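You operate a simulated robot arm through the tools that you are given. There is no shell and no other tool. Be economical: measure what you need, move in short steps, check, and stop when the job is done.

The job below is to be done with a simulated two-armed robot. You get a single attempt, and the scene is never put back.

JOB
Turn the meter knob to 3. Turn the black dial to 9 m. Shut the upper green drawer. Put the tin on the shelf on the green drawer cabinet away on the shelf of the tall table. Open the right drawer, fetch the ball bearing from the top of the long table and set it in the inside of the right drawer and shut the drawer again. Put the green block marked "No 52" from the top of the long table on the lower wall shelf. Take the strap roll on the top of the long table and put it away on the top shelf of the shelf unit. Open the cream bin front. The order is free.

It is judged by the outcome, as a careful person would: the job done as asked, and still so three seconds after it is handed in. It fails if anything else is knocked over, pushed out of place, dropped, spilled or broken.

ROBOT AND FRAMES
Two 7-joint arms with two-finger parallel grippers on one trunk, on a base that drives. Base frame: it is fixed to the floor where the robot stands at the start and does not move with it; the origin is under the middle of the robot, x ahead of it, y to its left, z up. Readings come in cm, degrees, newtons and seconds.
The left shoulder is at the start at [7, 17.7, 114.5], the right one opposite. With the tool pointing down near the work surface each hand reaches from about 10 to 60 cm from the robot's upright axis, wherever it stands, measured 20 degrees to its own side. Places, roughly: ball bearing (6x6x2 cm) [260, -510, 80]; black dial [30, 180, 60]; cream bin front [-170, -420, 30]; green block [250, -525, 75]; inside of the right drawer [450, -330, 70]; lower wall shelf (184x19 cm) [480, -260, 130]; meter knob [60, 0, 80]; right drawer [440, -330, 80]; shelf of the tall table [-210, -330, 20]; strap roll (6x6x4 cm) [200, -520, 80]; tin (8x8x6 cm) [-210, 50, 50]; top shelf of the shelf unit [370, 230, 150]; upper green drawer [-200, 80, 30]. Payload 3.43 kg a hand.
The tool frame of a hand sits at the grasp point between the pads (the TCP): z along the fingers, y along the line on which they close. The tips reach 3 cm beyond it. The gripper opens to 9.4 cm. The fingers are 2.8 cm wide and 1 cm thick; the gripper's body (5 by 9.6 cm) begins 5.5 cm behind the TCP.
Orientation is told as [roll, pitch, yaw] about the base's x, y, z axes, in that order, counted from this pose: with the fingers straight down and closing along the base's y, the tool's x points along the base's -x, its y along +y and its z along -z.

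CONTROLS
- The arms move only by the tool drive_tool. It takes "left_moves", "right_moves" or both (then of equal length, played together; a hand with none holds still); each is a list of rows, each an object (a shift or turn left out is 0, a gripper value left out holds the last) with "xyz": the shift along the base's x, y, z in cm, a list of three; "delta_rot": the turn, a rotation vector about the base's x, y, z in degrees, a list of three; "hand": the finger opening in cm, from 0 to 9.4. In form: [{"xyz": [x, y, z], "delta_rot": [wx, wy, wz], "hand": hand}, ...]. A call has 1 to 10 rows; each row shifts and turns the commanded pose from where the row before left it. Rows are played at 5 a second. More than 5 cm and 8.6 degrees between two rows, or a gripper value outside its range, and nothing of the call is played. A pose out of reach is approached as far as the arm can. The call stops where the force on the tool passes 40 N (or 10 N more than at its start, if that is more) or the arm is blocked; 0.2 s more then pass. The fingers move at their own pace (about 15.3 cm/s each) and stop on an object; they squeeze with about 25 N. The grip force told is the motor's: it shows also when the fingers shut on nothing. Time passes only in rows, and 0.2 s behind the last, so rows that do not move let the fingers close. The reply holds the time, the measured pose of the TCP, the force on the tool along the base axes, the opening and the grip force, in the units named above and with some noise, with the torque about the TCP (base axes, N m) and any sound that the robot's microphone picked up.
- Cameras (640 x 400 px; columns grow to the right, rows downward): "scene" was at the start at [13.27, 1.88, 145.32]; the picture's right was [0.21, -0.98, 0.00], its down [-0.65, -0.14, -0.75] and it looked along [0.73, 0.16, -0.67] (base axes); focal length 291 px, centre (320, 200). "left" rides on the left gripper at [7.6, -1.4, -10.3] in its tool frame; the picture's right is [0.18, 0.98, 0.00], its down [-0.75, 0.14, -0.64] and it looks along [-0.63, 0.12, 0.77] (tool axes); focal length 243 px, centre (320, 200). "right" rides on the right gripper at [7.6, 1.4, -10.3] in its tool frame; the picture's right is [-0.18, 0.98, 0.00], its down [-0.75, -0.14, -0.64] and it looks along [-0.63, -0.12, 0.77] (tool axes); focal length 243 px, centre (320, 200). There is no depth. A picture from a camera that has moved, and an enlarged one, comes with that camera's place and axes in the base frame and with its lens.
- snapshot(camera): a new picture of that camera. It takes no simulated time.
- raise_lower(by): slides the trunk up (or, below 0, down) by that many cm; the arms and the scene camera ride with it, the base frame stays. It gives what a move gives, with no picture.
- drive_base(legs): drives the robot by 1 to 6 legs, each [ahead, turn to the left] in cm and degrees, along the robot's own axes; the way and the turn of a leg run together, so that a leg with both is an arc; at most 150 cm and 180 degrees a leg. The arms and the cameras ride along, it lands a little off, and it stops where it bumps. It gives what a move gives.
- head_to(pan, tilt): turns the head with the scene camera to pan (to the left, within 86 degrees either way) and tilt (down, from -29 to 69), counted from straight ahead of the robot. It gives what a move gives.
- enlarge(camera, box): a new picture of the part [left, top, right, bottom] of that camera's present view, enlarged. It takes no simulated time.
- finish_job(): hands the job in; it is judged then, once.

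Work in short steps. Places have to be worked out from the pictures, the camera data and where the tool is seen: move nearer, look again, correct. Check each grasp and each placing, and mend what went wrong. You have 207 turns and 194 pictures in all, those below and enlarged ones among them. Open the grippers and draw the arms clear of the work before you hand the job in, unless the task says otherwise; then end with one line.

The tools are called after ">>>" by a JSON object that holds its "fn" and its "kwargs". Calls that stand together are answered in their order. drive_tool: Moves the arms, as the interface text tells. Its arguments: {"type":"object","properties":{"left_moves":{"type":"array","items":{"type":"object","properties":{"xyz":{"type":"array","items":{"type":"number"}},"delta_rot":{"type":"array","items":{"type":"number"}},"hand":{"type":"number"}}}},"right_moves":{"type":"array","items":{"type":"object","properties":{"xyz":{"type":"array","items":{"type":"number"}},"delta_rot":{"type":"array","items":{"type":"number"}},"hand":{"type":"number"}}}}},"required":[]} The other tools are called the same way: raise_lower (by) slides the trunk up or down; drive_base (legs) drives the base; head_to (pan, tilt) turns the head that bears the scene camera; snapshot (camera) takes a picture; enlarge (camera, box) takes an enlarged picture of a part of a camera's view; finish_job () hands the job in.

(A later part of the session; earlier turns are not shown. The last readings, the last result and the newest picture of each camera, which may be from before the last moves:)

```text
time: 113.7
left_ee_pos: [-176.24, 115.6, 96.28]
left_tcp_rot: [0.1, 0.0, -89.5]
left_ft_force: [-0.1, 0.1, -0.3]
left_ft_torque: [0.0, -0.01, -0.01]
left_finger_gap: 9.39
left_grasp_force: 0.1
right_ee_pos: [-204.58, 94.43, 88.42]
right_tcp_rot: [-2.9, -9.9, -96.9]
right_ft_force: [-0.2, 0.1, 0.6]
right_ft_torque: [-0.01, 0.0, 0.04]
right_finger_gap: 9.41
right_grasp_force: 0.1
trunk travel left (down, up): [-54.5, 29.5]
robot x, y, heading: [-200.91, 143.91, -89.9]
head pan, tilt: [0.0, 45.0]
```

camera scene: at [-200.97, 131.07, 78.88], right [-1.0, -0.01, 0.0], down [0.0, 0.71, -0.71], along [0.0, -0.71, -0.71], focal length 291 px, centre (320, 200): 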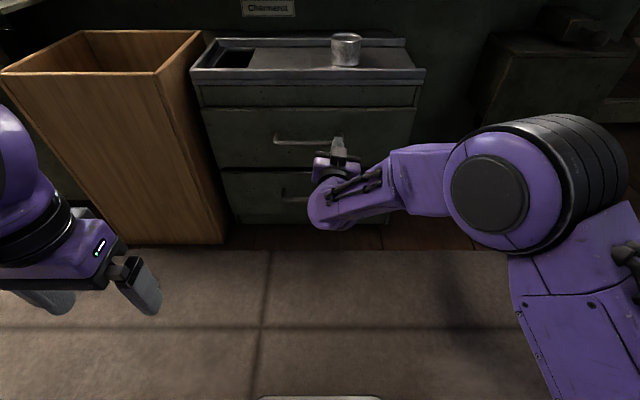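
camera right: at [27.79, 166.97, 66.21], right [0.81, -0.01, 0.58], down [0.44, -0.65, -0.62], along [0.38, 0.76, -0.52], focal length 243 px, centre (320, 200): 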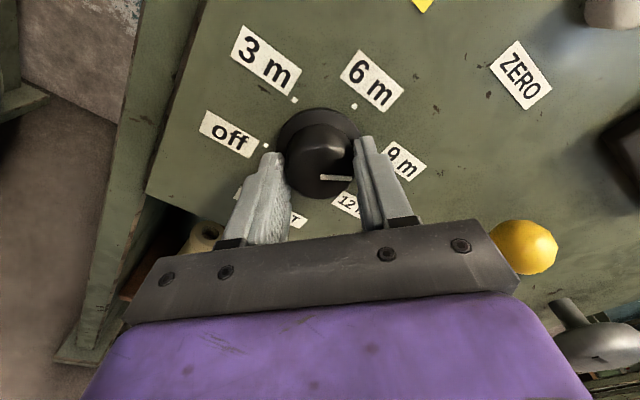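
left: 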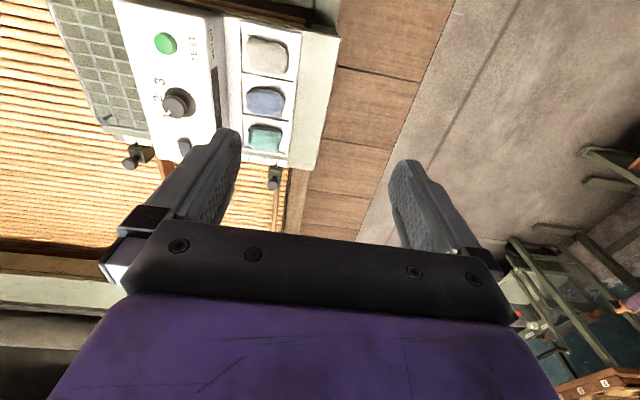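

I correct the hand's tilt and yaw, then drive 30 cm closer.

>>> {"fn": "drive_tool", "kwargs": {"right_moves": [{"delta_rot": [4.8, -2, 0]}, {"delta_rot": [4.8, -2, 0]}, {"delta_rot": [0, 0, 6.9]}, {"xyz": [0, 0, 0]}]}}

>>> {"fn": "drive_base", "kwargs": {"legs": [[29, 0]]}}

>>> {"fn": "snapshot", "kwargs": {"camera": "right"}}

>>> {"fn": "snapshot", "kwargs": {"camera": "scene"}}

```text
time: 114.7
left_ee_pos: [-176.12, 115.35, 96.3]
left_tcp_rot: [0.0, 0.1, -89.3]
left_ft_force: [-0.6, 0.1, 0.2]
left_ft_torque: [-0.02, 0.01, -0.01]
left_finger_gap: 9.39
left_grasp_force: 0.0
right_ee_pos: [-204.64, 94.56, 88.35]
right_tcp_rot: [-0.1, 0.3, -90.3]
right_ft_force: [0.6, -0.2, 0.1]
right_ft_torque: [-0.02, 0.01, 0.0]
right_finger_gap: 9.41
right_grasp_force: 0.1
trunk travel left (down, up): [-54.5, 29.5]
robot x, y, heading: [-201.27, 143.69, -89.5]
head pan, tilt: [0.0, 45.0]
```

```text
time: 116.7
left_ee_pos: [-176.03, 86.1, 96.18]
left_tcp_rot: [0.1, 0.0, -89.6]
left_ft_force: [0.1, 0.6, 0.0]
left_ft_torque: [0.04, -0.06, 0.0]
left_finger_gap: 9.39
left_grasp_force: 0.1
right_ee_pos: [-204.33, 65.15, 88.44]
right_tcp_rot: [-0.1, 0.2, -90.2]
right_ft_force: [0.0, 0.3, 0.1]
right_ft_torque: [0.01, 0.0, -0.01]
right_finger_gap: 9.41
right_grasp_force: 0.1
trunk travel left (down, up): [-54.5, 29.5]
robot x, y, heading: [-201.14, 115.15, -89.7]
head pan, tilt: [0.0, 45.0]
```

```text
138 pictures are left
camera right: at [-202.93, 72.81, 98.62], right [0.98, -0.19, 0.0], down [-0.14, -0.76, 0.64], along [-0.12, -0.63, -0.77], focal length 243 px, centre (320, 200)
```

right: 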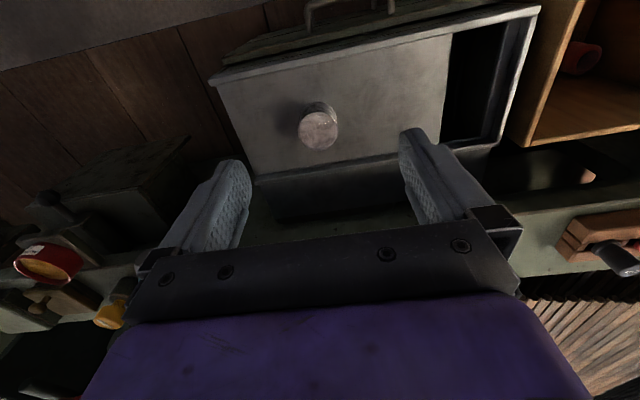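

```text
137 pictures are left
camera scene: at [-200.75, 101.59, 126.84], right [-1.0, -0.01, 0.0], down [-0.01, 0.71, -0.71], along [0.0, -0.71, -0.71], focal length 291 px, centre (320, 200)
```

scene: 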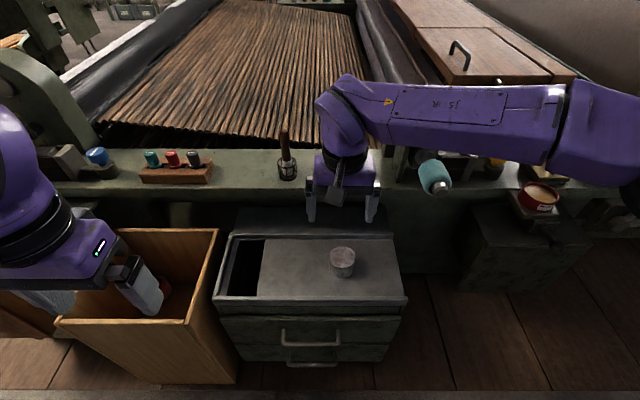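

Tin centre ≈ [−207, 54.8], top ≈ 58. I move above it and descend to z 68 for a check.

>>> {"fn": "drive_tool", "kwargs": {"right_moves": [{"xyz": [-0.6, -2.6, -4]}, {"xyz": [-0.7, -2.6, -4]}, {"xyz": [-0.7, -2.6, -4]}, {"xyz": [-0.7, -2.6, -4]}, {"xyz": [0, 0, -4]}, {"xyz": [0, 0, 0]}]}}

>>> {"fn": "snapshot", "kwargs": {"camera": "right"}}

>>> {"fn": "enlarge", "kwargs": {"camera": "scene", "box": [240, 160, 440, 300]}}

```text
time: 118.1
left_ee_pos: [-175.98, 86.32, 96.25]
left_tcp_rot: [0.0, -0.1, -89.4]
left_ft_force: [0.1, -0.3, 0.6]
left_ft_torque: [0.0, 0.0, -0.01]
left_finger_gap: 9.39
left_grasp_force: 0.1
right_ee_pos: [-207.09, 54.75, 68.46]
right_tcp_rot: [-0.1, 0.1, -90.2]
right_ft_force: [-0.1, -0.1, 0.5]
right_ft_torque: [-0.03, 0.02, 0.02]
right_finger_gap: 9.35
right_grasp_force: 0.1
trunk travel left (down, up): [-54.5, 29.5]
robot x, y, heading: [-200.95, 114.88, -89.5]
head pan, tilt: [0.0, 45.0]
```

```text
136 pictures are left
camera right: at [-205.68, 62.45, 78.66], right [0.98, -0.19, 0.0], down [-0.14, -0.75, 0.64], along [-0.12, -0.63, -0.77], focal length 243 px, centre (320, 200)
```

right: 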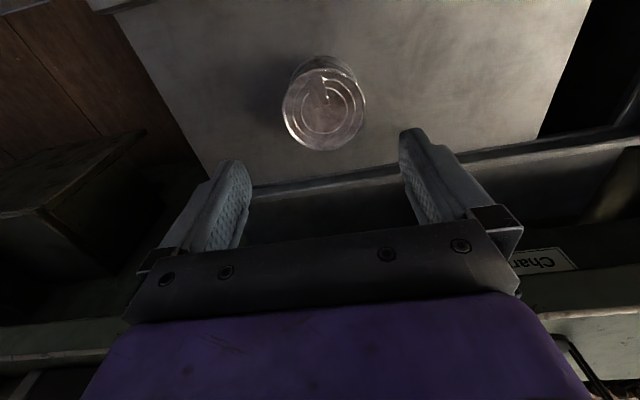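

```text
2.86 times, centred on (340, 230) of scene
camera zoom: at [-200.74, 101.69, 126.85], right [-1.0, -0.01, 0.0], down [-0.01, 0.71, -0.71], along [0.0, -0.71, -0.71], focal length 832 px, centre (263, 114)
```

zoom: 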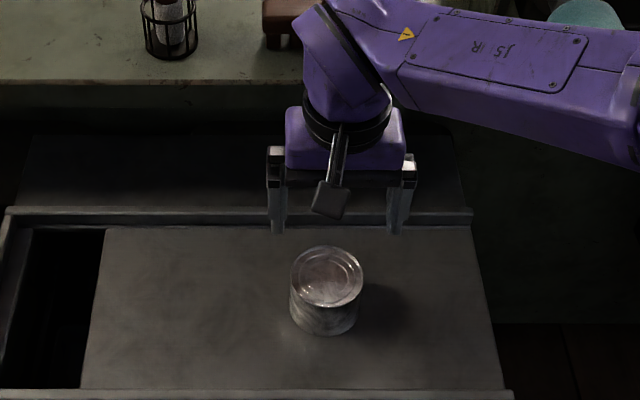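

Well centred; top of the tin about z 57. I descend to z 55.5 and grip.

>>> {"fn": "drive_tool", "kwargs": {"right_moves": [{"xyz": [0.1, -0.1, -4.5]}, {"xyz": [0, -0.1, -4.5]}, {"xyz": [0, 0, -3.8]}, {"xyz": [0, 0, 0]}, {"hand": 6.5}, {"hand": 6.5}, {"hand": 6.5}]}}

>>> {"fn": "snapshot", "kwargs": {"camera": "right"}}

```text
time: 119.7
left_ee_pos: [-175.96, 86.23, 96.3]
left_tcp_rot: [-0.1, 0.0, -89.5]
left_ft_force: [0.9, -0.2, 0.0]
left_ft_torque: [-0.01, 0.01, -0.01]
left_finger_gap: 9.41
left_grasp_force: 0.2
right_ee_pos: [-206.93, 54.63, 55.63]
right_tcp_rot: [-0.2, 0.0, -90.2]
right_ft_force: [-0.7, -0.3, 0.2]
right_ft_torque: [-0.01, 0.04, 0.0]
right_finger_gap: 7.22
right_grasp_force: 25.1
trunk travel left (down, up): [-54.5, 29.5]
robot x, y, heading: [-201.2, 114.69, -89.8]
head pan, tilt: [0.0, 45.0]
```

```text
134 pictures are left
camera right: at [-205.56, 62.23, 65.78], right [0.98, -0.19, 0.0], down [-0.14, -0.75, 0.64], along [-0.12, -0.63, -0.77], focal length 243 px, centre (320, 200)
```

right: 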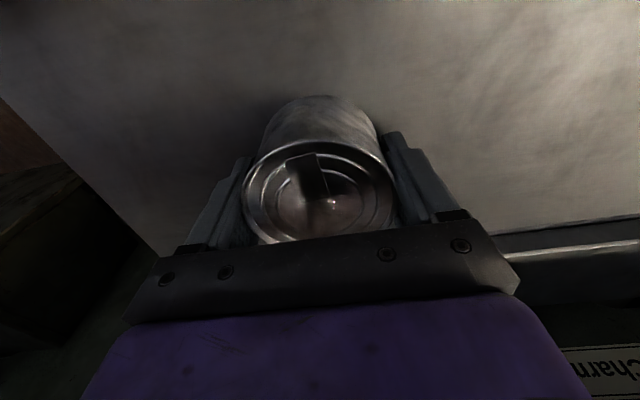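

Gripped at 7.2 cm. I lift it straight up and draw it in toward the robot.

>>> {"fn": "drive_tool", "kwargs": {"right_moves": [{"xyz": [0, 0, 2]}, {"xyz": [0, 0, 4]}, {"xyz": [0, 0, 5]}, {"xyz": [0, 0, 5]}, {"xyz": [0, 2, 4.5]}, {"xyz": [0, 4, 2]}, {"xyz": [-1, 4.5, 0]}, {"xyz": [-1, 4.5, 0]}, {"xyz": [-1, 4.5, 0]}, {"xyz": [0, 0, 0]}]}}

>>> {"fn": "snapshot", "kwargs": {"camera": "right"}}

```text
time: 121.9
left_ee_pos: [-175.94, 86.2, 96.34]
left_tcp_rot: [0.0, 0.0, -89.5]
left_ft_force: [0.5, -0.5, 0.6]
left_ft_torque: [0.02, -0.01, -0.03]
left_finger_gap: 9.37
left_grasp_force: 0.0
right_ee_pos: [-210.01, 74.18, 78.18]
right_tcp_rot: [-0.1, 0.3, -90.2]
right_ft_force: [0.0, 0.4, -0.1]
right_ft_torque: [0.0, 0.01, 0.0]
right_finger_gap: 6.49
right_grasp_force: 0.1
trunk travel left (down, up): [-54.5, 29.5]
robot x, y, heading: [-200.38, 114.71, -89.5]
head pan, tilt: [0.0, 45.0]
```

```text
133 pictures are left
camera right: at [-208.47, 81.76, 88.45], right [0.98, -0.19, 0.0], down [-0.14, -0.75, 0.64], along [-0.12, -0.63, -0.77], focal length 243 px, centre (320, 200)
```

right: 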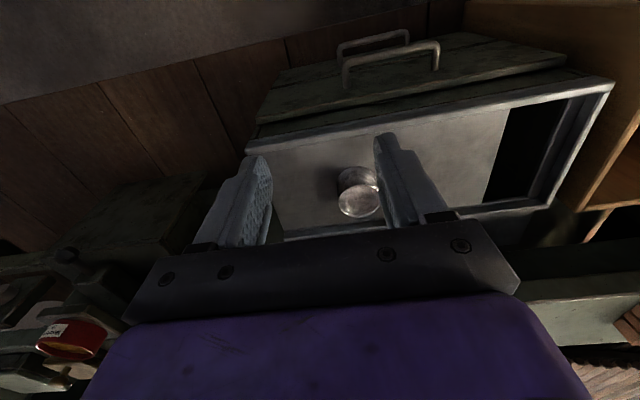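

The tin slipped out, since the commanded opening was too wide to squeeze. I'll check how it stands now.

>>> {"fn": "enlarge", "kwargs": {"camera": "right", "box": [280, 110, 440, 230]}}

>>> {"fn": "enlarge", "kwargs": {"camera": "scene", "box": [240, 180, 440, 310]}}

```text
3.33 times, centred on (360, 170) of right
camera zoom: at [-208.47, 81.76, 88.45], right [0.98, -0.19, 0.0], down [-0.14, -0.75, 0.64], along [-0.12, -0.63, -0.77], focal length 809 px, centre (187, 300)
```

zoom: 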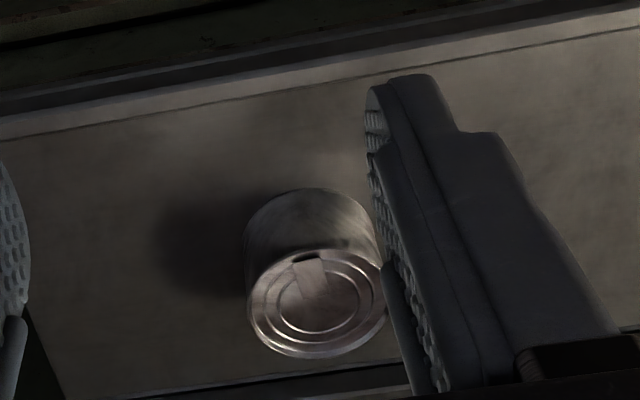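

```text
3.08 times, centred on (340, 245) of scene
camera zoom: at [-200.72, 101.59, 126.84], right [-1.0, -0.01, 0.0], down [-0.01, 0.71, -0.71], along [0.0, -0.71, -0.71], focal length 896 px, centre (258, 62)
```

zoom: 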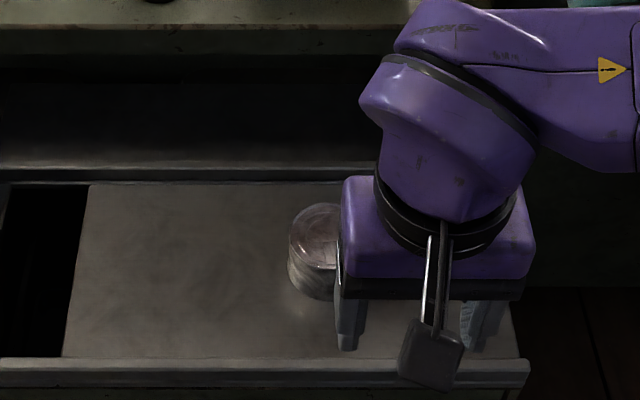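

It still stands upright where it was. I reverse my path with the gripper open and this time close fully on it.

>>> {"fn": "drive_tool", "kwargs": {"right_moves": [{"hand": 9.4, "xyz": [1, -4.5, 0]}, {"xyz": [1, -4.5, 0]}, {"xyz": [1.1, -4.5, 0]}, {"xyz": [0, -4, -2]}, {"xyz": [0, -2, -4.5]}, {"xyz": [0, 0, -3]}, {"xyz": [0, 0, 0]}]}}

>>> {"fn": "snapshot", "kwargs": {"camera": "right"}}

```text
time: 123.5
left_ee_pos: [-176.03, 86.22, 96.21]
left_tcp_rot: [0.0, 0.0, -89.5]
left_ft_force: [-0.5, -0.6, -0.6]
left_ft_torque: [0.02, -0.04, 0.02]
left_finger_gap: 9.42
left_grasp_force: 0.1
right_ee_pos: [-206.84, 54.65, 68.77]
right_tcp_rot: [-0.1, 0.1, -90.2]
right_ft_force: [-0.5, -0.2, 0.6]
right_ft_torque: [0.02, 0.01, 0.0]
right_finger_gap: 9.39
right_grasp_force: 0.0
trunk travel left (down, up): [-54.5, 29.5]
robot x, y, heading: [-200.79, 114.75, -89.7]
head pan, tilt: [0.0, 45.0]
```

```text
130 pictures are left
camera right: at [-205.37, 62.26, 78.9], right [0.98, -0.19, 0.0], down [-0.14, -0.75, 0.64], along [-0.12, -0.63, -0.77], focal length 243 px, centre (320, 200)
```

right: 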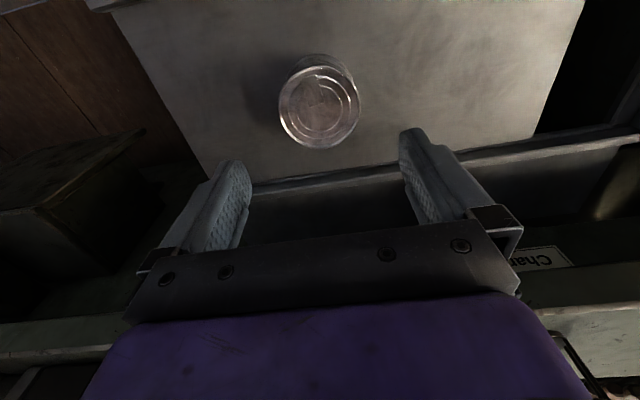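

Centred again. Down to z 55.3 and close fully, then a small test lift.

>>> {"fn": "drive_tool", "kwargs": {"right_moves": [{"xyz": [0, 0, -4.5]}, {"xyz": [0, 0, -4.5]}, {"xyz": [0, 0, -4.4]}, {"xyz": [0, 0, 0]}, {"hand": 0}, {"hand": 0}, {"hand": 0}, {"hand": 0}, {"xyz": [0, 0, 2]}, {"xyz": [0, 0, 0]}]}}

>>> {"fn": "snapshot", "kwargs": {"camera": "right"}}

```text
time: 125.7
left_ee_pos: [-176.05, 86.16, 96.31]
left_tcp_rot: [0.1, -0.1, -89.6]
left_ft_force: [0.3, -0.4, -1.3]
left_ft_torque: [-0.01, -0.03, -0.01]
left_finger_gap: 9.44
left_grasp_force: 0.0
right_ee_pos: [-206.95, 54.62, 57.12]
right_tcp_rot: [-0.1, 0.2, -90.2]
right_ft_force: [0.4, 0.4, -1.5]
right_ft_torque: [0.02, 0.04, 0.0]
right_finger_gap: 7.23
right_grasp_force: 25.2
trunk travel left (down, up): [-54.5, 29.5]
robot x, y, heading: [-201.25, 114.68, -89.7]
head pan, tilt: [0.0, 45.0]
```

```text
129 pictures are left
camera right: at [-205.45, 62.17, 67.32], right [0.98, -0.19, 0.0], down [-0.14, -0.76, 0.64], along [-0.12, -0.63, -0.77], focal length 243 px, centre (320, 200)
```

right: 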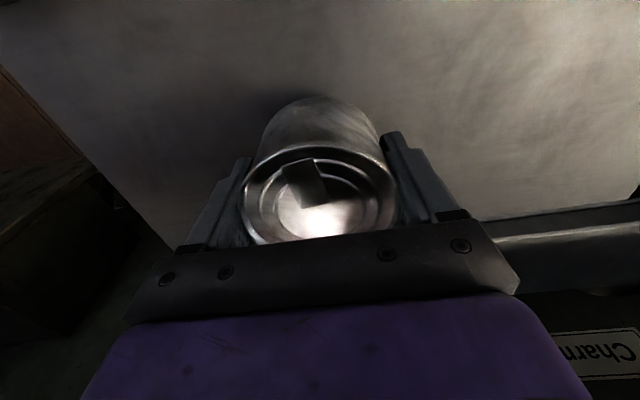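

It holds. I lift and draw it in.

>>> {"fn": "drive_tool", "kwargs": {"right_moves": [{"xyz": [0, 0, 4]}, {"xyz": [0, 0, 5]}, {"xyz": [0, 0, 5]}, {"xyz": [0, 2, 4.5]}, {"xyz": [0, 4, 2]}, {"xyz": [-1, 4.5, 0]}, {"xyz": [-1, 4.5, 0]}, {"xyz": [-1, 4.5, 0]}, {"xyz": [0, 0, 0]}]}}

>>> {"fn": "drive_base", "kwargs": {"legs": [[-42, 0], [0, 54]]}}

>>> {"fn": "snapshot", "kwargs": {"camera": "right"}}

>>> {"fn": "snapshot", "kwargs": {"camera": "scene"}}

```text
time: 127.7
left_ee_pos: [-175.94, 86.15, 96.29]
left_tcp_rot: [0.0, 0.1, -89.5]
left_ft_force: [0.3, -0.4, 0.1]
left_ft_torque: [-0.02, 0.02, 0.04]
left_finger_gap: 9.4
left_grasp_force: 0.0
right_ee_pos: [-209.83, 74.38, 77.57]
right_tcp_rot: [-0.1, 0.2, -90.2]
right_ft_force: [0.0, -0.1, -1.6]
right_ft_torque: [0.02, 0.0, 0.0]
right_finger_gap: 7.17
right_grasp_force: 24.9
trunk travel left (down, up): [-54.5, 29.5]
robot x, y, heading: [-200.83, 114.83, -89.6]
head pan, tilt: [0.0, 45.0]
```

```text
time: 132.7
left_ee_pos: [-163.53, 159.82, 96.21]
left_tcp_rot: [0.0, 0.1, -35.4]
left_ft_force: [-0.3, 0.4, -0.1]
left_ft_torque: [0.01, 0.03, 0.0]
left_finger_gap: 9.4
left_grasp_force: 0.1
right_ee_pos: [-173.57, 125.35, 77.71]
right_tcp_rot: [-0.2, 0.1, -36.0]
right_ft_force: [-0.4, 0.6, -1.4]
right_ft_torque: [0.01, 0.01, 0.04]
right_finger_gap: 7.2
right_grasp_force: 25.0
trunk travel left (down, up): [-54.5, 29.5]
robot x, y, heading: [-201.11, 156.67, -35.6]
head pan, tilt: [0.0, 45.0]
```

```text
128 pictures are left
camera right: at [-178.93, 130.99, 87.91], right [0.73, 0.69, 0.0], down [0.53, -0.56, 0.64], along [0.44, -0.47, -0.77], focal length 243 px, centre (320, 200)
```

right: 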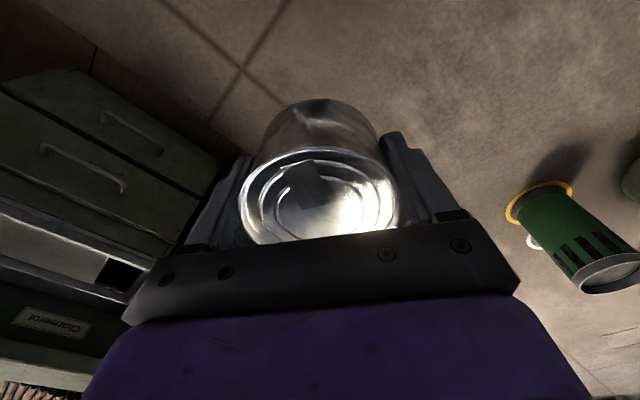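

```text
127 pictures are left
camera scene: at [-190.41, 148.77, 126.84], right [-0.58, -0.82, 0.0], down [-0.58, 0.41, -0.71], along [0.58, -0.41, -0.71], focal length 291 px, centre (320, 200)
```

scene: 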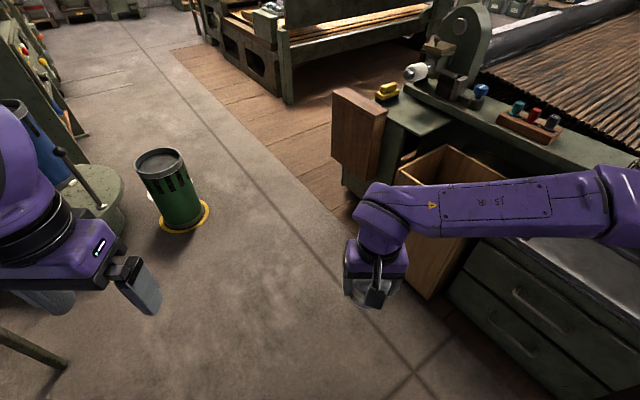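

Same way back as I came: I retrace to the aisle and then toward the start area.

>>> {"fn": "drive_base", "kwargs": {"legs": [[92, 0], [0, 35.5], [106, 0], [0, -90], [100, 0]]}}

>>> {"fn": "head_to", "kwargs": {"pan": 0, "tilt": 25}}

>>> {"fn": "snapshot", "kwargs": {"camera": "scene"}}

>>> {"fn": "snapshot", "kwargs": {"camera": "right"}}

```text
time: 152.9
left_ee_pos: [3.13, -26.52, 96.18]
left_tcp_rot: [0.0, 0.0, -90.5]
left_ft_force: [0.0, 0.4, 0.4]
left_ft_torque: [-0.02, 0.04, -0.01]
left_finger_gap: 9.39
left_grasp_force: 0.0
right_ee_pos: [-30.82, -37.87, 77.7]
right_tcp_rot: [-0.2, 0.1, -91.1]
right_ft_force: [-0.3, 0.1, -2.3]
right_ft_torque: [-0.01, 0.0, -0.02]
right_finger_gap: 7.18
right_grasp_force: 24.6
trunk travel left (down, up): [-54.5, 29.5]
robot x, y, heading: [-21.2, 2.24, -90.6]
head pan, tilt: [0.0, 45.0]
```

```text
time: 153.7
left_ee_pos: [3.31, -26.48, 96.27]
left_tcp_rot: [0.0, 0.0, -90.5]
left_ft_force: [0.8, -0.2, -0.6]
left_ft_torque: [-0.02, 0.02, 0.0]
left_finger_gap: 9.39
left_grasp_force: 0.0
right_ee_pos: [-30.86, -37.89, 77.76]
right_tcp_rot: [0.0, 0.1, -91.1]
right_ft_force: [-0.7, -0.9, -2.1]
right_ft_torque: [0.0, -0.01, -0.01]
right_finger_gap: 7.21
right_grasp_force: 24.2
trunk travel left (down, up): [-54.5, 29.5]
robot x, y, heading: [-21.47, 2.52, -90.5]
head pan, tilt: [0.0, 25.0]
```

```text
126 pictures are left
camera scene: at [-21.25, -11.7, 129.89], right [-1.0, 0.01, 0.0], down [0.0, 0.42, -0.91], along [-0.01, -0.91, -0.42], focal length 291 px, centre (320, 200)
```

scene: 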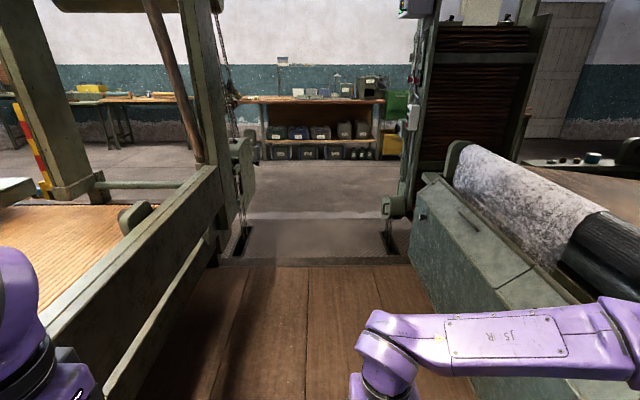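

```text
125 pictures are left
camera right: at [-29.23, -30.32, 87.91], right [0.98, -0.2, 0.0], down [-0.16, -0.75, 0.64], along [-0.13, -0.63, -0.77], focal length 243 px, centre (320, 200)
```

right: 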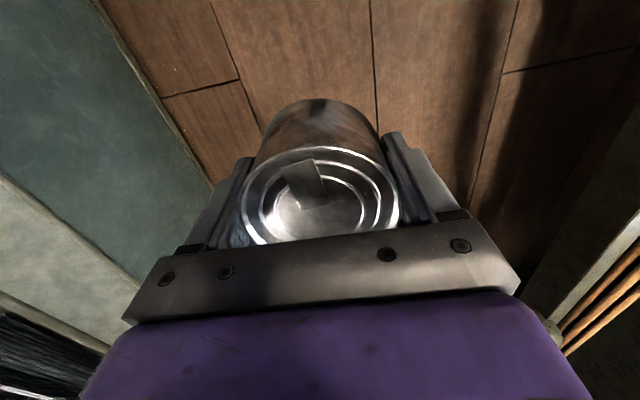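

There's an aisle ahead between the machines. I look up as well for overhead clearance before driving through.

>>> {"fn": "head_to", "kwargs": {"pan": 0, "tilt": -5}}

>>> {"fn": "snapshot", "kwargs": {"camera": "scene"}}

>>> {"fn": "head_to", "kwargs": {"pan": -35, "tilt": 35}}

>>> {"fn": "snapshot", "kwargs": {"camera": "scene"}}

```text
time: 154.7
left_ee_pos: [3.2, -26.53, 96.26]
left_tcp_rot: [0.0, 0.1, -90.6]
left_ft_force: [0.2, 0.5, 0.1]
left_ft_torque: [-0.02, 0.01, 0.0]
left_finger_gap: 9.42
left_grasp_force: 0.0
right_ee_pos: [-30.81, -37.88, 77.62]
right_tcp_rot: [-0.1, 0.1, -91.0]
right_ft_force: [0.4, 0.1, -1.8]
right_ft_torque: [-0.02, -0.04, -0.01]
right_finger_gap: 7.23
right_grasp_force: 25.3
trunk travel left (down, up): [-54.5, 29.5]
robot x, y, heading: [-21.09, 2.57, -90.3]
head pan, tilt: [0.0, -5.0]
```

```text
124 pictures are left
camera scene: at [-21.24, -11.24, 134.71], right [-1.0, 0.01, 0.0], down [0.0, -0.09, -1.0], along [-0.01, -1.0, 0.09], focal length 291 px, centre (320, 200)
```

scene: 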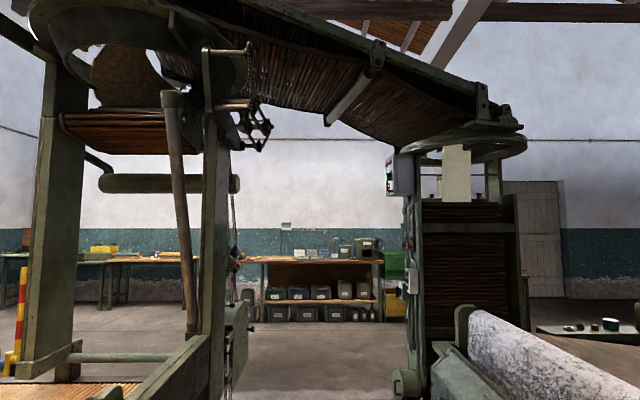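

```text
time: 155.7
left_ee_pos: [3.28, -26.43, 96.19]
left_tcp_rot: [0.0, 0.0, -90.5]
left_ft_force: [0.4, 0.8, 0.0]
left_ft_torque: [-0.01, -0.05, 0.01]
left_finger_gap: 9.43
left_grasp_force: 0.0
right_ee_pos: [-30.85, -37.94, 77.69]
right_tcp_rot: [-0.1, 0.0, -91.1]
right_ft_force: [-0.7, 1.0, -2.5]
right_ft_torque: [-0.01, 0.04, 0.01]
right_finger_gap: 7.17
right_grasp_force: 25.0
trunk travel left (down, up): [-54.5, 29.5]
robot x, y, heading: [-21.29, 2.55, -90.4]
head pan, tilt: [-35.0, 35.0]
```

```text
123 pictures are left
camera scene: at [-26.28, -9.66, 128.33], right [-0.81, 0.58, 0.0], down [0.33, 0.47, -0.82], along [-0.48, -0.67, -0.57], focal length 291 px, centre (320, 200)
```

scene: 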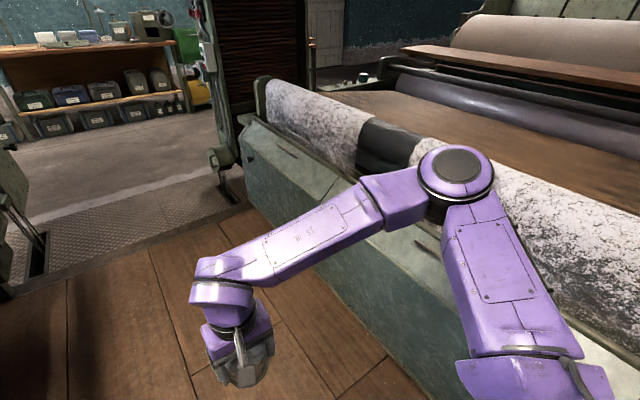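

The way is clear with the robot centred. I drive 150 cm forward.

>>> {"fn": "drive_base", "kwargs": {"legs": [[150, 0]]}}

>>> {"fn": "head_to", "kwargs": {"pan": -20, "tilt": 30}}

>>> {"fn": "snapshot", "kwargs": {"camera": "scene"}}

```text
time: 162.7
left_ee_pos: [3.97, -171.56, 96.55]
left_tcp_rot: [-0.6, -0.9, -89.1]
left_ft_force: [-0.2, -1.2, 0.5]
left_ft_torque: [0.0, 0.03, -0.02]
left_finger_gap: 9.4
left_grasp_force: 0.0
right_ee_pos: [-29.88, -184.19, 78.35]
right_tcp_rot: [-0.1, -0.7, -89.7]
right_ft_force: [0.7, -0.7, -1.7]
right_ft_torque: [0.01, 0.02, 0.02]
right_finger_gap: 7.21
right_grasp_force: 25.6
trunk travel left (down, up): [-54.5, 29.5]
robot x, y, heading: [-20.88, -144.08, -87.2]
head pan, tilt: [-35.0, 35.0]
stopped in leg 1: the robot was blocked; the commanded pose is now the measured one
```

```text
time: 163.5
left_ee_pos: [3.87, -171.47, 96.66]
left_tcp_rot: [-0.5, -1.1, -89.1]
left_ft_force: [0.3, 0.2, 0.4]
left_ft_torque: [0.02, 0.03, -0.01]
left_finger_gap: 9.39
left_grasp_force: 0.0
right_ee_pos: [-29.89, -183.95, 78.38]
right_tcp_rot: [-0.2, -0.9, -90.0]
right_ft_force: [1.0, -0.7, -1.4]
right_ft_torque: [-0.02, -0.04, -0.02]
right_finger_gap: 7.2
right_grasp_force: 24.7
trunk travel left (down, up): [-54.5, 29.5]
robot x, y, heading: [-21.36, -144.43, -87.7]
head pan, tilt: [-20.0, 30.0]
```

```text
122 pictures are left
camera scene: at [-23.53, -156.1, 129.32], right [-0.95, 0.3, 0.0], down [0.15, 0.46, -0.87], along [-0.26, -0.83, -0.49], focal length 291 px, centre (320, 200)
```

scene: 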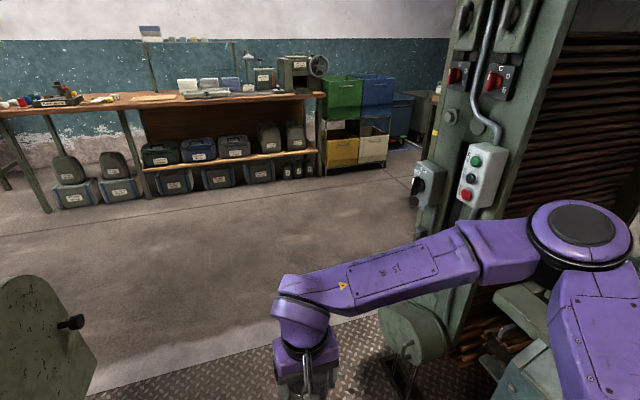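

Something stopped me. I look left and downwards to see what.

>>> {"fn": "head_to", "kwargs": {"pan": 20, "tilt": 60}}

>>> {"fn": "snapshot", "kwargs": {"camera": "scene"}}

>>> {"fn": "head_to", "kwargs": {"pan": 60, "tilt": 35}}

>>> {"fn": "snapshot", "kwargs": {"camera": "scene"}}

```text
time: 164.6
left_ee_pos: [3.95, -171.53, 96.53]
left_tcp_rot: [-0.5, -0.9, -89.1]
left_ft_force: [0.2, -0.8, -1.1]
left_ft_torque: [-0.01, -0.05, -0.05]
left_finger_gap: 9.43
left_grasp_force: 0.1
right_ee_pos: [-29.87, -183.92, 78.38]
right_tcp_rot: [-0.2, -0.8, -89.9]
right_ft_force: [-0.1, -0.8, -1.0]
right_ft_torque: [-0.02, 0.04, 0.02]
right_finger_gap: 7.24
right_grasp_force: 24.7
trunk travel left (down, up): [-54.5, 29.5]
robot x, y, heading: [-21.15, -144.73, -87.7]
head pan, tilt: [20.0, 60.0]
```

```text
121 pictures are left
camera scene: at [-18.24, -153.73, 125.07], right [-0.92, -0.38, 0.01], down [-0.33, 0.79, -0.51], along [0.19, -0.48, -0.86], focal length 291 px, centre (320, 200)
```

scene: 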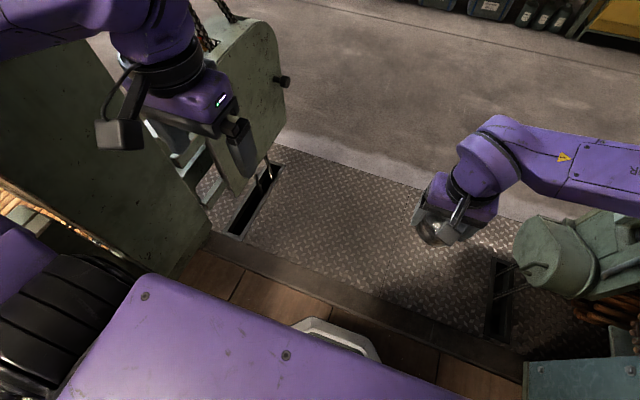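

```text
time: 165.7
left_ee_pos: [4.04, -171.47, 96.73]
left_tcp_rot: [-0.5, -1.0, -89.1]
left_ft_force: [-0.1, -0.3, 0.2]
left_ft_torque: [0.01, 0.02, 0.01]
left_finger_gap: 9.39
left_grasp_force: 0.1
right_ee_pos: [-29.84, -183.97, 78.51]
right_tcp_rot: [-0.2, -0.8, -89.8]
right_ft_force: [-0.5, 0.9, -2.2]
right_ft_torque: [0.05, 0.0, 0.01]
right_finger_gap: 7.19
right_grasp_force: 24.5
trunk travel left (down, up): [-54.5, 29.5]
robot x, y, heading: [-21.21, -144.57, -87.3]
head pan, tilt: [60.0, 35.0]
```

```text
120 pictures are left
camera scene: at [-12.96, -151.59, 128.46], right [-0.46, -0.89, 0.02], down [-0.51, 0.25, -0.82], along [0.72, -0.39, -0.57], focal length 291 px, centre (320, 200)
```

scene: 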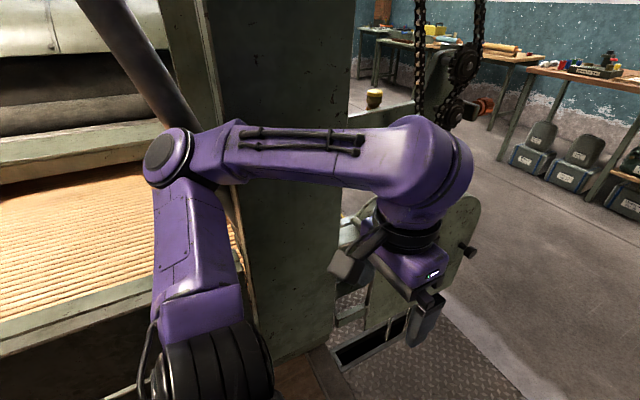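

The left elbow touches the left-hand post. I back off and stretch both hands forward and inward to narrow the robot.

>>> {"fn": "drive_base", "kwargs": {"legs": [[-25, 0]]}}

>>> {"fn": "drive_tool", "kwargs": {"left_moves": [{"xyz": [-2, -4.2, 0]}, {"xyz": [-2, -4.2, 0]}, {"xyz": [-2, -4.2, 0]}, {"xyz": [-2, -4.2, 0]}, {"xyz": [-1, -4.2, 0]}, {"xyz": [0, -3, 0]}], "right_moves": [{"xyz": [0, -3, 1]}, {"xyz": [0, -3, 1]}, {"xyz": [0, -3, 1]}, {"xyz": [0, -3, 1]}, {"xyz": [0, -1, 1]}, {"xyz": [0, 0, 0]}]}}

>>> {"fn": "head_to", "kwargs": {"pan": 50, "tilt": 45}}

>>> {"fn": "snapshot", "kwargs": {"camera": "scene"}}

```text
time: 167.5
left_ee_pos: [3.02, -147.52, 96.3]
left_tcp_rot: [-0.4, -0.2, -89.2]
left_ft_force: [0.4, 0.1, 0.2]
left_ft_torque: [-0.02, -0.01, -0.01]
left_finger_gap: 9.39
left_grasp_force: 0.0
right_ee_pos: [-30.62, -159.77, 77.81]
right_tcp_rot: [-0.1, 0.0, -89.9]
right_ft_force: [0.1, 0.1, -0.8]
right_ft_torque: [0.03, -0.02, -0.01]
right_finger_gap: 7.21
right_grasp_force: 25.3
trunk travel left (down, up): [-54.5, 29.5]
robot x, y, heading: [-22.0, -119.14, -87.9]
head pan, tilt: [60.0, 35.0]
```

```text
time: 168.9
left_ee_pos: [-6.02, -171.76, 96.26]
left_tcp_rot: [-0.4, 0.0, -89.1]
left_ft_force: [0.0, -0.3, 0.2]
left_ft_torque: [0.0, 0.02, 0.02]
left_finger_gap: 9.41
left_grasp_force: 0.1
right_ee_pos: [-30.72, -172.91, 82.62]
right_tcp_rot: [-0.1, 0.3, -89.9]
right_ft_force: [0.4, -0.2, -1.7]
right_ft_torque: [0.03, 0.02, -0.02]
right_finger_gap: 7.19
right_grasp_force: 24.9
trunk travel left (down, up): [-54.5, 29.5]
robot x, y, heading: [-21.99, -119.09, -87.8]
head pan, tilt: [60.0, 35.0]
```

```text
time: 169.6
left_ee_pos: [-5.73, -171.58, 96.08]
left_tcp_rot: [-0.4, 0.0, -89.1]
left_ft_force: [-1.1, -0.4, -0.2]
left_ft_torque: [0.0, -0.01, -0.02]
left_finger_gap: 9.4
left_grasp_force: 0.0
right_ee_pos: [-30.74, -172.85, 82.66]
right_tcp_rot: [-0.1, 0.2, -89.9]
right_ft_force: [-0.5, -0.1, -1.9]
right_ft_torque: [-0.01, 0.0, 0.01]
right_finger_gap: 7.19
right_grasp_force: 26.2
trunk travel left (down, up): [-54.5, 29.5]
robot x, y, heading: [-22.28, -119.03, -88.2]
head pan, tilt: [50.0, 45.0]
```

```text
119 pictures are left
camera scene: at [-15.42, -129.25, 126.85], right [-0.62, -0.79, 0.0], down [-0.56, 0.44, -0.71], along [0.56, -0.44, -0.71], focal length 291 px, centre (320, 200)
```

scene: 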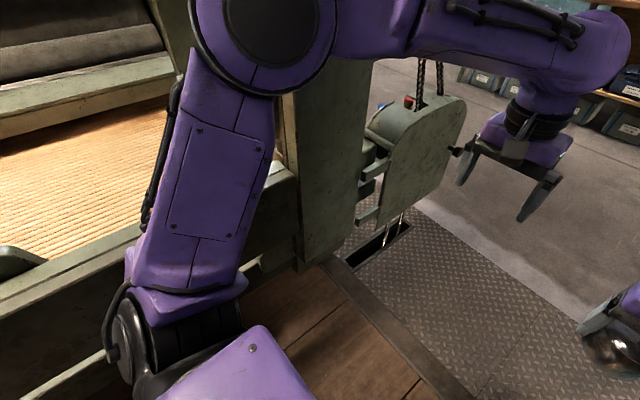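

The elbow is now ~10 cm further in. I drive on 100 cm, which should clear the passage.

>>> {"fn": "drive_base", "kwargs": {"legs": [[0, -2], [100, 0]]}}

>>> {"fn": "head_to", "kwargs": {"pan": -55, "tilt": 30}}

>>> {"fn": "snapshot", "kwargs": {"camera": "scene"}}

```text
time: 175.2
left_ee_pos: [-6.34, -272.75, 96.17]
left_tcp_rot: [-0.4, 0.0, -90.3]
left_ft_force: [0.2, 0.1, -0.3]
left_ft_torque: [0.01, 0.0, -0.02]
left_finger_gap: 9.38
left_grasp_force: 0.0
right_ee_pos: [-31.26, -273.43, 82.69]
right_tcp_rot: [-0.1, 0.3, -91.0]
right_ft_force: [0.5, -0.4, -0.8]
right_ft_torque: [0.02, 0.0, -0.01]
right_finger_gap: 7.21
right_grasp_force: 24.7
trunk travel left (down, up): [-54.5, 29.5]
robot x, y, heading: [-21.42, -220.32, -89.2]
head pan, tilt: [50.0, 45.0]
```

```text
time: 177.0
left_ee_pos: [-6.28, -272.77, 96.07]
left_tcp_rot: [-0.4, -0.1, -90.4]
left_ft_force: [-0.5, 0.4, 0.2]
left_ft_torque: [0.0, 0.0, -0.01]
left_finger_gap: 9.43
left_grasp_force: 0.1
right_ee_pos: [-31.22, -273.45, 82.72]
right_tcp_rot: [0.0, 0.2, -91.1]
right_ft_force: [0.0, -0.6, -1.5]
right_ft_torque: [-0.01, -0.01, -0.02]
right_finger_gap: 7.2
right_grasp_force: 24.7
trunk travel left (down, up): [-54.5, 29.5]
robot x, y, heading: [-21.38, -220.27, -89.4]
head pan, tilt: [-55.0, 30.0]
```

```text
118 pictures are left
camera scene: at [-28.62, -230.4, 129.1], right [-0.59, 0.81, 0.0], down [0.41, 0.29, -0.87], along [-0.7, -0.51, -0.5], focal length 291 px, centre (320, 200)
```

scene: 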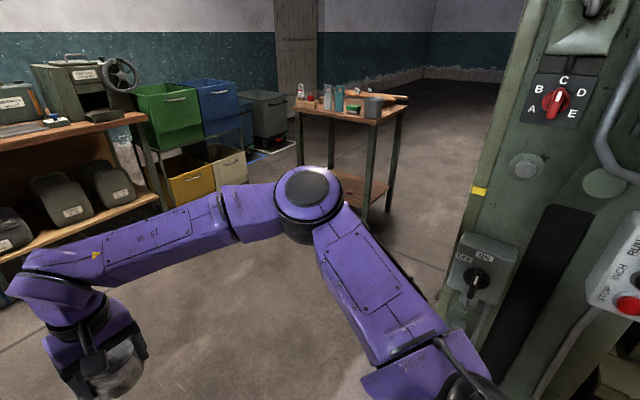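

I see the tall table with its low shelf (about x −200…−275, y −310…−385) and the cream bin in the rack beyond. I drive clear of the post and toward the table's +x side.

>>> {"fn": "drive_base", "kwargs": {"legs": [[48, 0], [0, -53], [105, 0], [0, -37]]}}

>>> {"fn": "head_to", "kwargs": {"pan": 0, "tilt": 40}}

>>> {"fn": "snapshot", "kwargs": {"camera": "scene"}}

```text
time: 189.0
left_ee_pos: [-155.74, -349.9, 96.07]
left_tcp_rot: [-0.4, 0.0, -179.5]
left_ft_force: [0.6, 0.8, -0.1]
left_ft_torque: [-0.02, 0.01, 0.0]
left_finger_gap: 9.38
left_grasp_force: 0.0
right_ee_pos: [-156.82, -325.2, 82.75]
right_tcp_rot: [-0.1, 0.2, 179.5]
right_ft_force: [0.1, -0.3, -0.9]
right_ft_torque: [-0.05, -0.03, 0.03]
right_finger_gap: 7.22
right_grasp_force: 24.7
trunk travel left (down, up): [-54.5, 29.5]
robot x, y, heading: [-103.32, -334.08, -178.3]
head pan, tilt: [-55.0, 30.0]
```

```text
time: 190.2
left_ee_pos: [-155.76, -349.99, 96.27]
left_tcp_rot: [-0.4, 0.0, -179.5]
left_ft_force: [0.0, -0.1, 0.3]
left_ft_torque: [0.01, 0.01, 0.01]
left_finger_gap: 9.4
left_grasp_force: 0.0
right_ee_pos: [-156.9, -325.17, 82.69]
right_tcp_rot: [-0.1, 0.2, 179.7]
right_ft_force: [-0.4, 0.3, -2.7]
right_ft_torque: [-0.03, -0.03, 0.0]
right_finger_gap: 7.21
right_grasp_force: 25.3
trunk travel left (down, up): [-54.5, 29.5]
robot x, y, heading: [-103.59, -333.79, -178.3]
head pan, tilt: [0.0, 40.0]
```

```text
117 pictures are left
camera scene: at [-116.9, -334.42, 127.57], right [-0.03, 1.0, 0.0], down [0.64, 0.02, -0.77], along [-0.77, -0.02, -0.64], focal length 291 px, centre (320, 200)
```

scene: 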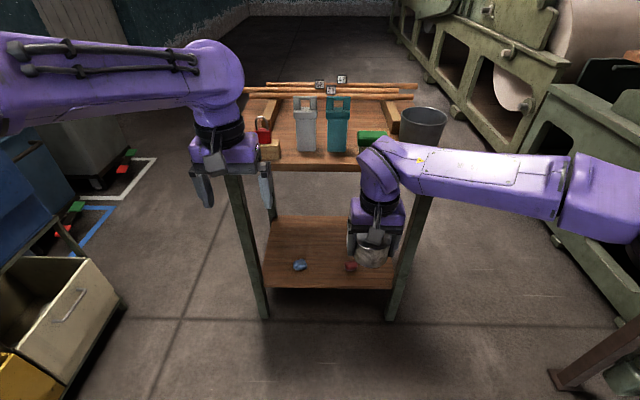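

The table front is at x≈−186, shelf z≈21, with two small things on it. Before going in I look at the bins to my left for clearance.

>>> {"fn": "head_to", "kwargs": {"pan": 55, "tilt": 40}}

>>> {"fn": "snapshot", "kwargs": {"camera": "scene"}}

```text
time: 191.5
left_ee_pos: [-155.91, -349.95, 96.15]
left_tcp_rot: [-0.4, 0.0, -179.5]
left_ft_force: [0.2, 0.2, 0.5]
left_ft_torque: [0.03, 0.02, -0.02]
left_finger_gap: 9.42
left_grasp_force: 0.1
right_ee_pos: [-156.78, -325.0, 82.71]
right_tcp_rot: [0.0, 0.2, 179.6]
right_ft_force: [-1.1, 0.2, -0.4]
right_ft_torque: [-0.01, 0.0, 0.0]
right_finger_gap: 7.22
right_grasp_force: 25.0
trunk travel left (down, up): [-54.5, 29.5]
robot x, y, heading: [-103.54, -334.2, -178.3]
head pan, tilt: [55.0, 40.0]
```

```text
116 pictures are left
camera scene: at [-113.09, -341.29, 127.57], right [-0.83, 0.55, 0.0], down [0.35, 0.54, -0.77], along [-0.42, -0.64, -0.64], focal length 291 px, centre (320, 200)
```

scene: 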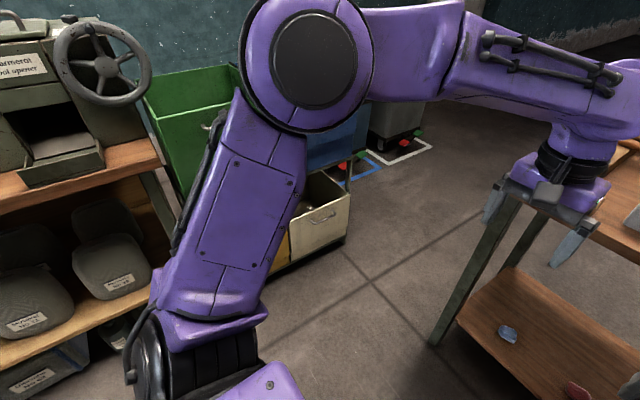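

The rack front is at y≈−425, so there's enough room. I draw both hands in, lower the trunk for the shelf height and shift sideways to line up the right shoulder.

>>> {"fn": "drive_tool", "kwargs": {"left_moves": [{"xyz": [4, -1.5, 0]}, {"xyz": [4, -1.5, 0]}, {"xyz": [4, -1.5, 0]}, {"xyz": [4, -1.5, 0]}, {"xyz": [4, -1.5, 0]}, {"xyz": [4, -1.5, 0]}], "right_moves": [{"xyz": [3, 1, 1]}, {"xyz": [3, 1, 1]}, {"xyz": [3, 1, 1]}, {"xyz": [3, 1, 1]}, {"xyz": [3, 1, 0]}, {"xyz": [0, 0, 0]}]}}

>>> {"fn": "raise_lower", "kwargs": {"by": -40}}

>>> {"fn": "raise_lower", "kwargs": {"by": -11}}

>>> {"fn": "drive_base", "kwargs": {"legs": [[0, 40], [20, 0], [0, -41.5]]}}

>>> {"fn": "head_to", "kwargs": {"pan": -5, "tilt": 35}}

>>> {"fn": "snapshot", "kwargs": {"camera": "scene"}}

>>> {"fn": "snapshot", "kwargs": {"camera": "right"}}

```text
time: 192.9
left_ee_pos: [-131.73, -359.19, 96.19]
left_tcp_rot: [-0.5, -0.2, -179.4]
left_ft_force: [-0.5, 0.3, -0.3]
left_ft_torque: [0.03, 0.01, 0.0]
left_finger_gap: 9.39
left_grasp_force: 0.0
right_ee_pos: [-141.78, -320.22, 86.69]
right_tcp_rot: [-0.3, 0.1, 179.7]
right_ft_force: [-0.1, 0.3, -2.1]
right_ft_torque: [-0.02, 0.0, 0.01]
right_finger_gap: 7.19
right_grasp_force: 25.0
trunk travel left (down, up): [-54.5, 29.5]
robot x, y, heading: [-103.5, -334.44, -178.5]
head pan, tilt: [55.0, 40.0]
```

```text
time: 196.7
left_ee_pos: [-131.76, -358.97, 56.18]
left_tcp_rot: [-0.4, -0.1, -179.5]
left_ft_force: [-0.4, 0.1, -0.1]
left_ft_torque: [-0.02, 0.0, -0.02]
left_finger_gap: 9.39
left_grasp_force: 0.1
right_ee_pos: [-141.75, -320.07, 46.67]
right_tcp_rot: [-0.1, 0.2, 179.7]
right_ft_force: [0.0, -0.1, -1.3]
right_ft_torque: [-0.01, 0.0, -0.02]
right_finger_gap: 7.19
right_grasp_force: 25.2
trunk travel left (down, up): [-14.5, 69.5]
robot x, y, heading: [-103.44, -333.83, -178.7]
head pan, tilt: [55.0, 40.0]
```

```text
time: 198.1
left_ee_pos: [-131.72, -359.01, 45.2]
left_tcp_rot: [-0.4, -0.2, -179.5]
left_ft_force: [-0.9, 0.7, -0.1]
left_ft_torque: [0.02, -0.01, 0.03]
left_finger_gap: 9.38
left_grasp_force: 0.1
right_ee_pos: [-141.73, -320.17, 35.66]
right_tcp_rot: [-0.1, 0.2, 179.8]
right_ft_force: [0.0, -0.1, -1.5]
right_ft_torque: [0.01, 0.0, 0.02]
right_finger_gap: 7.19
right_grasp_force: 24.9
trunk travel left (down, up): [-3.5, 80.5]
robot x, y, heading: [-103.49, -333.95, -178.5]
head pan, tilt: [55.0, 40.0]
```

```text
time: 203.6
left_ee_pos: [-147.5, -371.75, 45.27]
left_tcp_rot: [-0.4, 0.1, 179.1]
left_ft_force: [0.6, 0.3, 0.2]
left_ft_torque: [0.03, 0.02, -0.03]
left_finger_gap: 9.39
left_grasp_force: 0.0
right_ee_pos: [-156.49, -332.6, 35.55]
right_tcp_rot: [-0.1, 0.3, 178.1]
right_ft_force: [0.2, 0.7, -1.6]
right_ft_torque: [-0.03, 0.0, 0.03]
right_finger_gap: 7.21
right_grasp_force: 25.3
trunk travel left (down, up): [-3.5, 80.5]
robot x, y, heading: [-118.45, -347.48, -179.6]
head pan, tilt: [55.0, 40.0]
```

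```text
time: 204.9
left_ee_pos: [-147.49, -371.77, 45.2]
left_tcp_rot: [-0.5, 0.0, 179.0]
left_ft_force: [0.0, -0.4, -0.8]
left_ft_torque: [0.0, 0.0, 0.01]
left_finger_gap: 9.4
left_grasp_force: 0.0
right_ee_pos: [-156.44, -332.6, 35.55]
right_tcp_rot: [0.0, 0.2, 178.2]
right_ft_force: [0.5, 0.4, -1.3]
right_ft_torque: [0.01, -0.04, -0.01]
right_finger_gap: 7.19
right_grasp_force: 24.5
trunk travel left (down, up): [-3.5, 80.5]
robot x, y, heading: [-118.22, -347.75, -180.0]
head pan, tilt: [-5.0, 35.0]
```

```text
115 pictures are left
camera scene: at [-132.17, -346.8, 77.32], right [0.08, 1.0, 0.0], down [0.57, -0.05, -0.82], along [-0.82, 0.07, -0.57], focal length 291 px, centre (320, 200)
```

scene: 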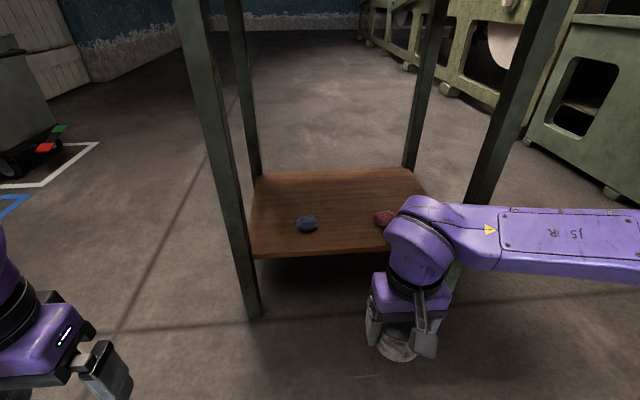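

```text
114 pictures are left
camera right: at [-148.97, -334.27, 45.84], right [-0.21, -0.98, 0.0], down [-0.75, 0.16, 0.64], along [-0.62, 0.14, -0.77], focal length 243 px, centre (320, 200)
```

right: 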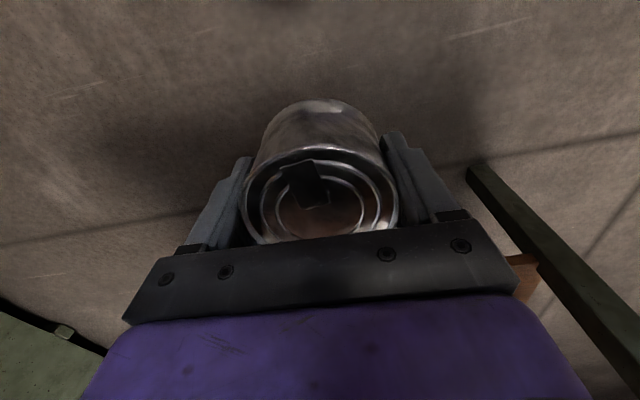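

Both small things are at about [−199, −345] and [−200, −322]; the tin will go between or just behind them at y≈−334. I drive 24 cm closer and look at the arm versus the table legs.

>>> {"fn": "drive_base", "kwargs": {"legs": [[24, 0]]}}

>>> {"fn": "snapshot", "kwargs": {"camera": "scene"}}

```text
time: 206.7
left_ee_pos: [-171.65, -371.75, 45.15]
left_tcp_rot: [-0.4, -0.1, 179.0]
left_ft_force: [0.0, 0.7, -0.2]
left_ft_torque: [0.01, 0.02, -0.02]
left_finger_gap: 9.4
left_grasp_force: 0.1
right_ee_pos: [-180.78, -332.63, 35.63]
right_tcp_rot: [-0.2, 0.2, 178.4]
right_ft_force: [0.1, 0.2, -1.8]
right_ft_torque: [-0.01, 0.05, -0.04]
right_finger_gap: 7.21
right_grasp_force: 24.7
trunk travel left (down, up): [-3.5, 80.5]
robot x, y, heading: [-142.72, -347.68, -180.2]
head pan, tilt: [-5.0, 35.0]
```

```text
113 pictures are left
camera scene: at [-156.47, -346.85, 77.33], right [0.08, 1.0, 0.0], down [0.57, -0.05, -0.82], along [-0.82, 0.07, -0.57], focal length 291 px, centre (320, 200)
```

scene: 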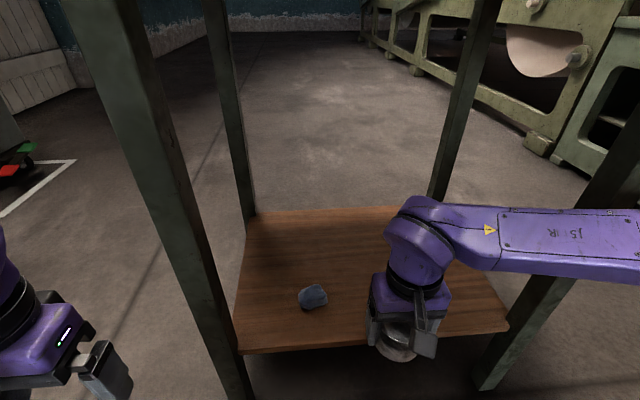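

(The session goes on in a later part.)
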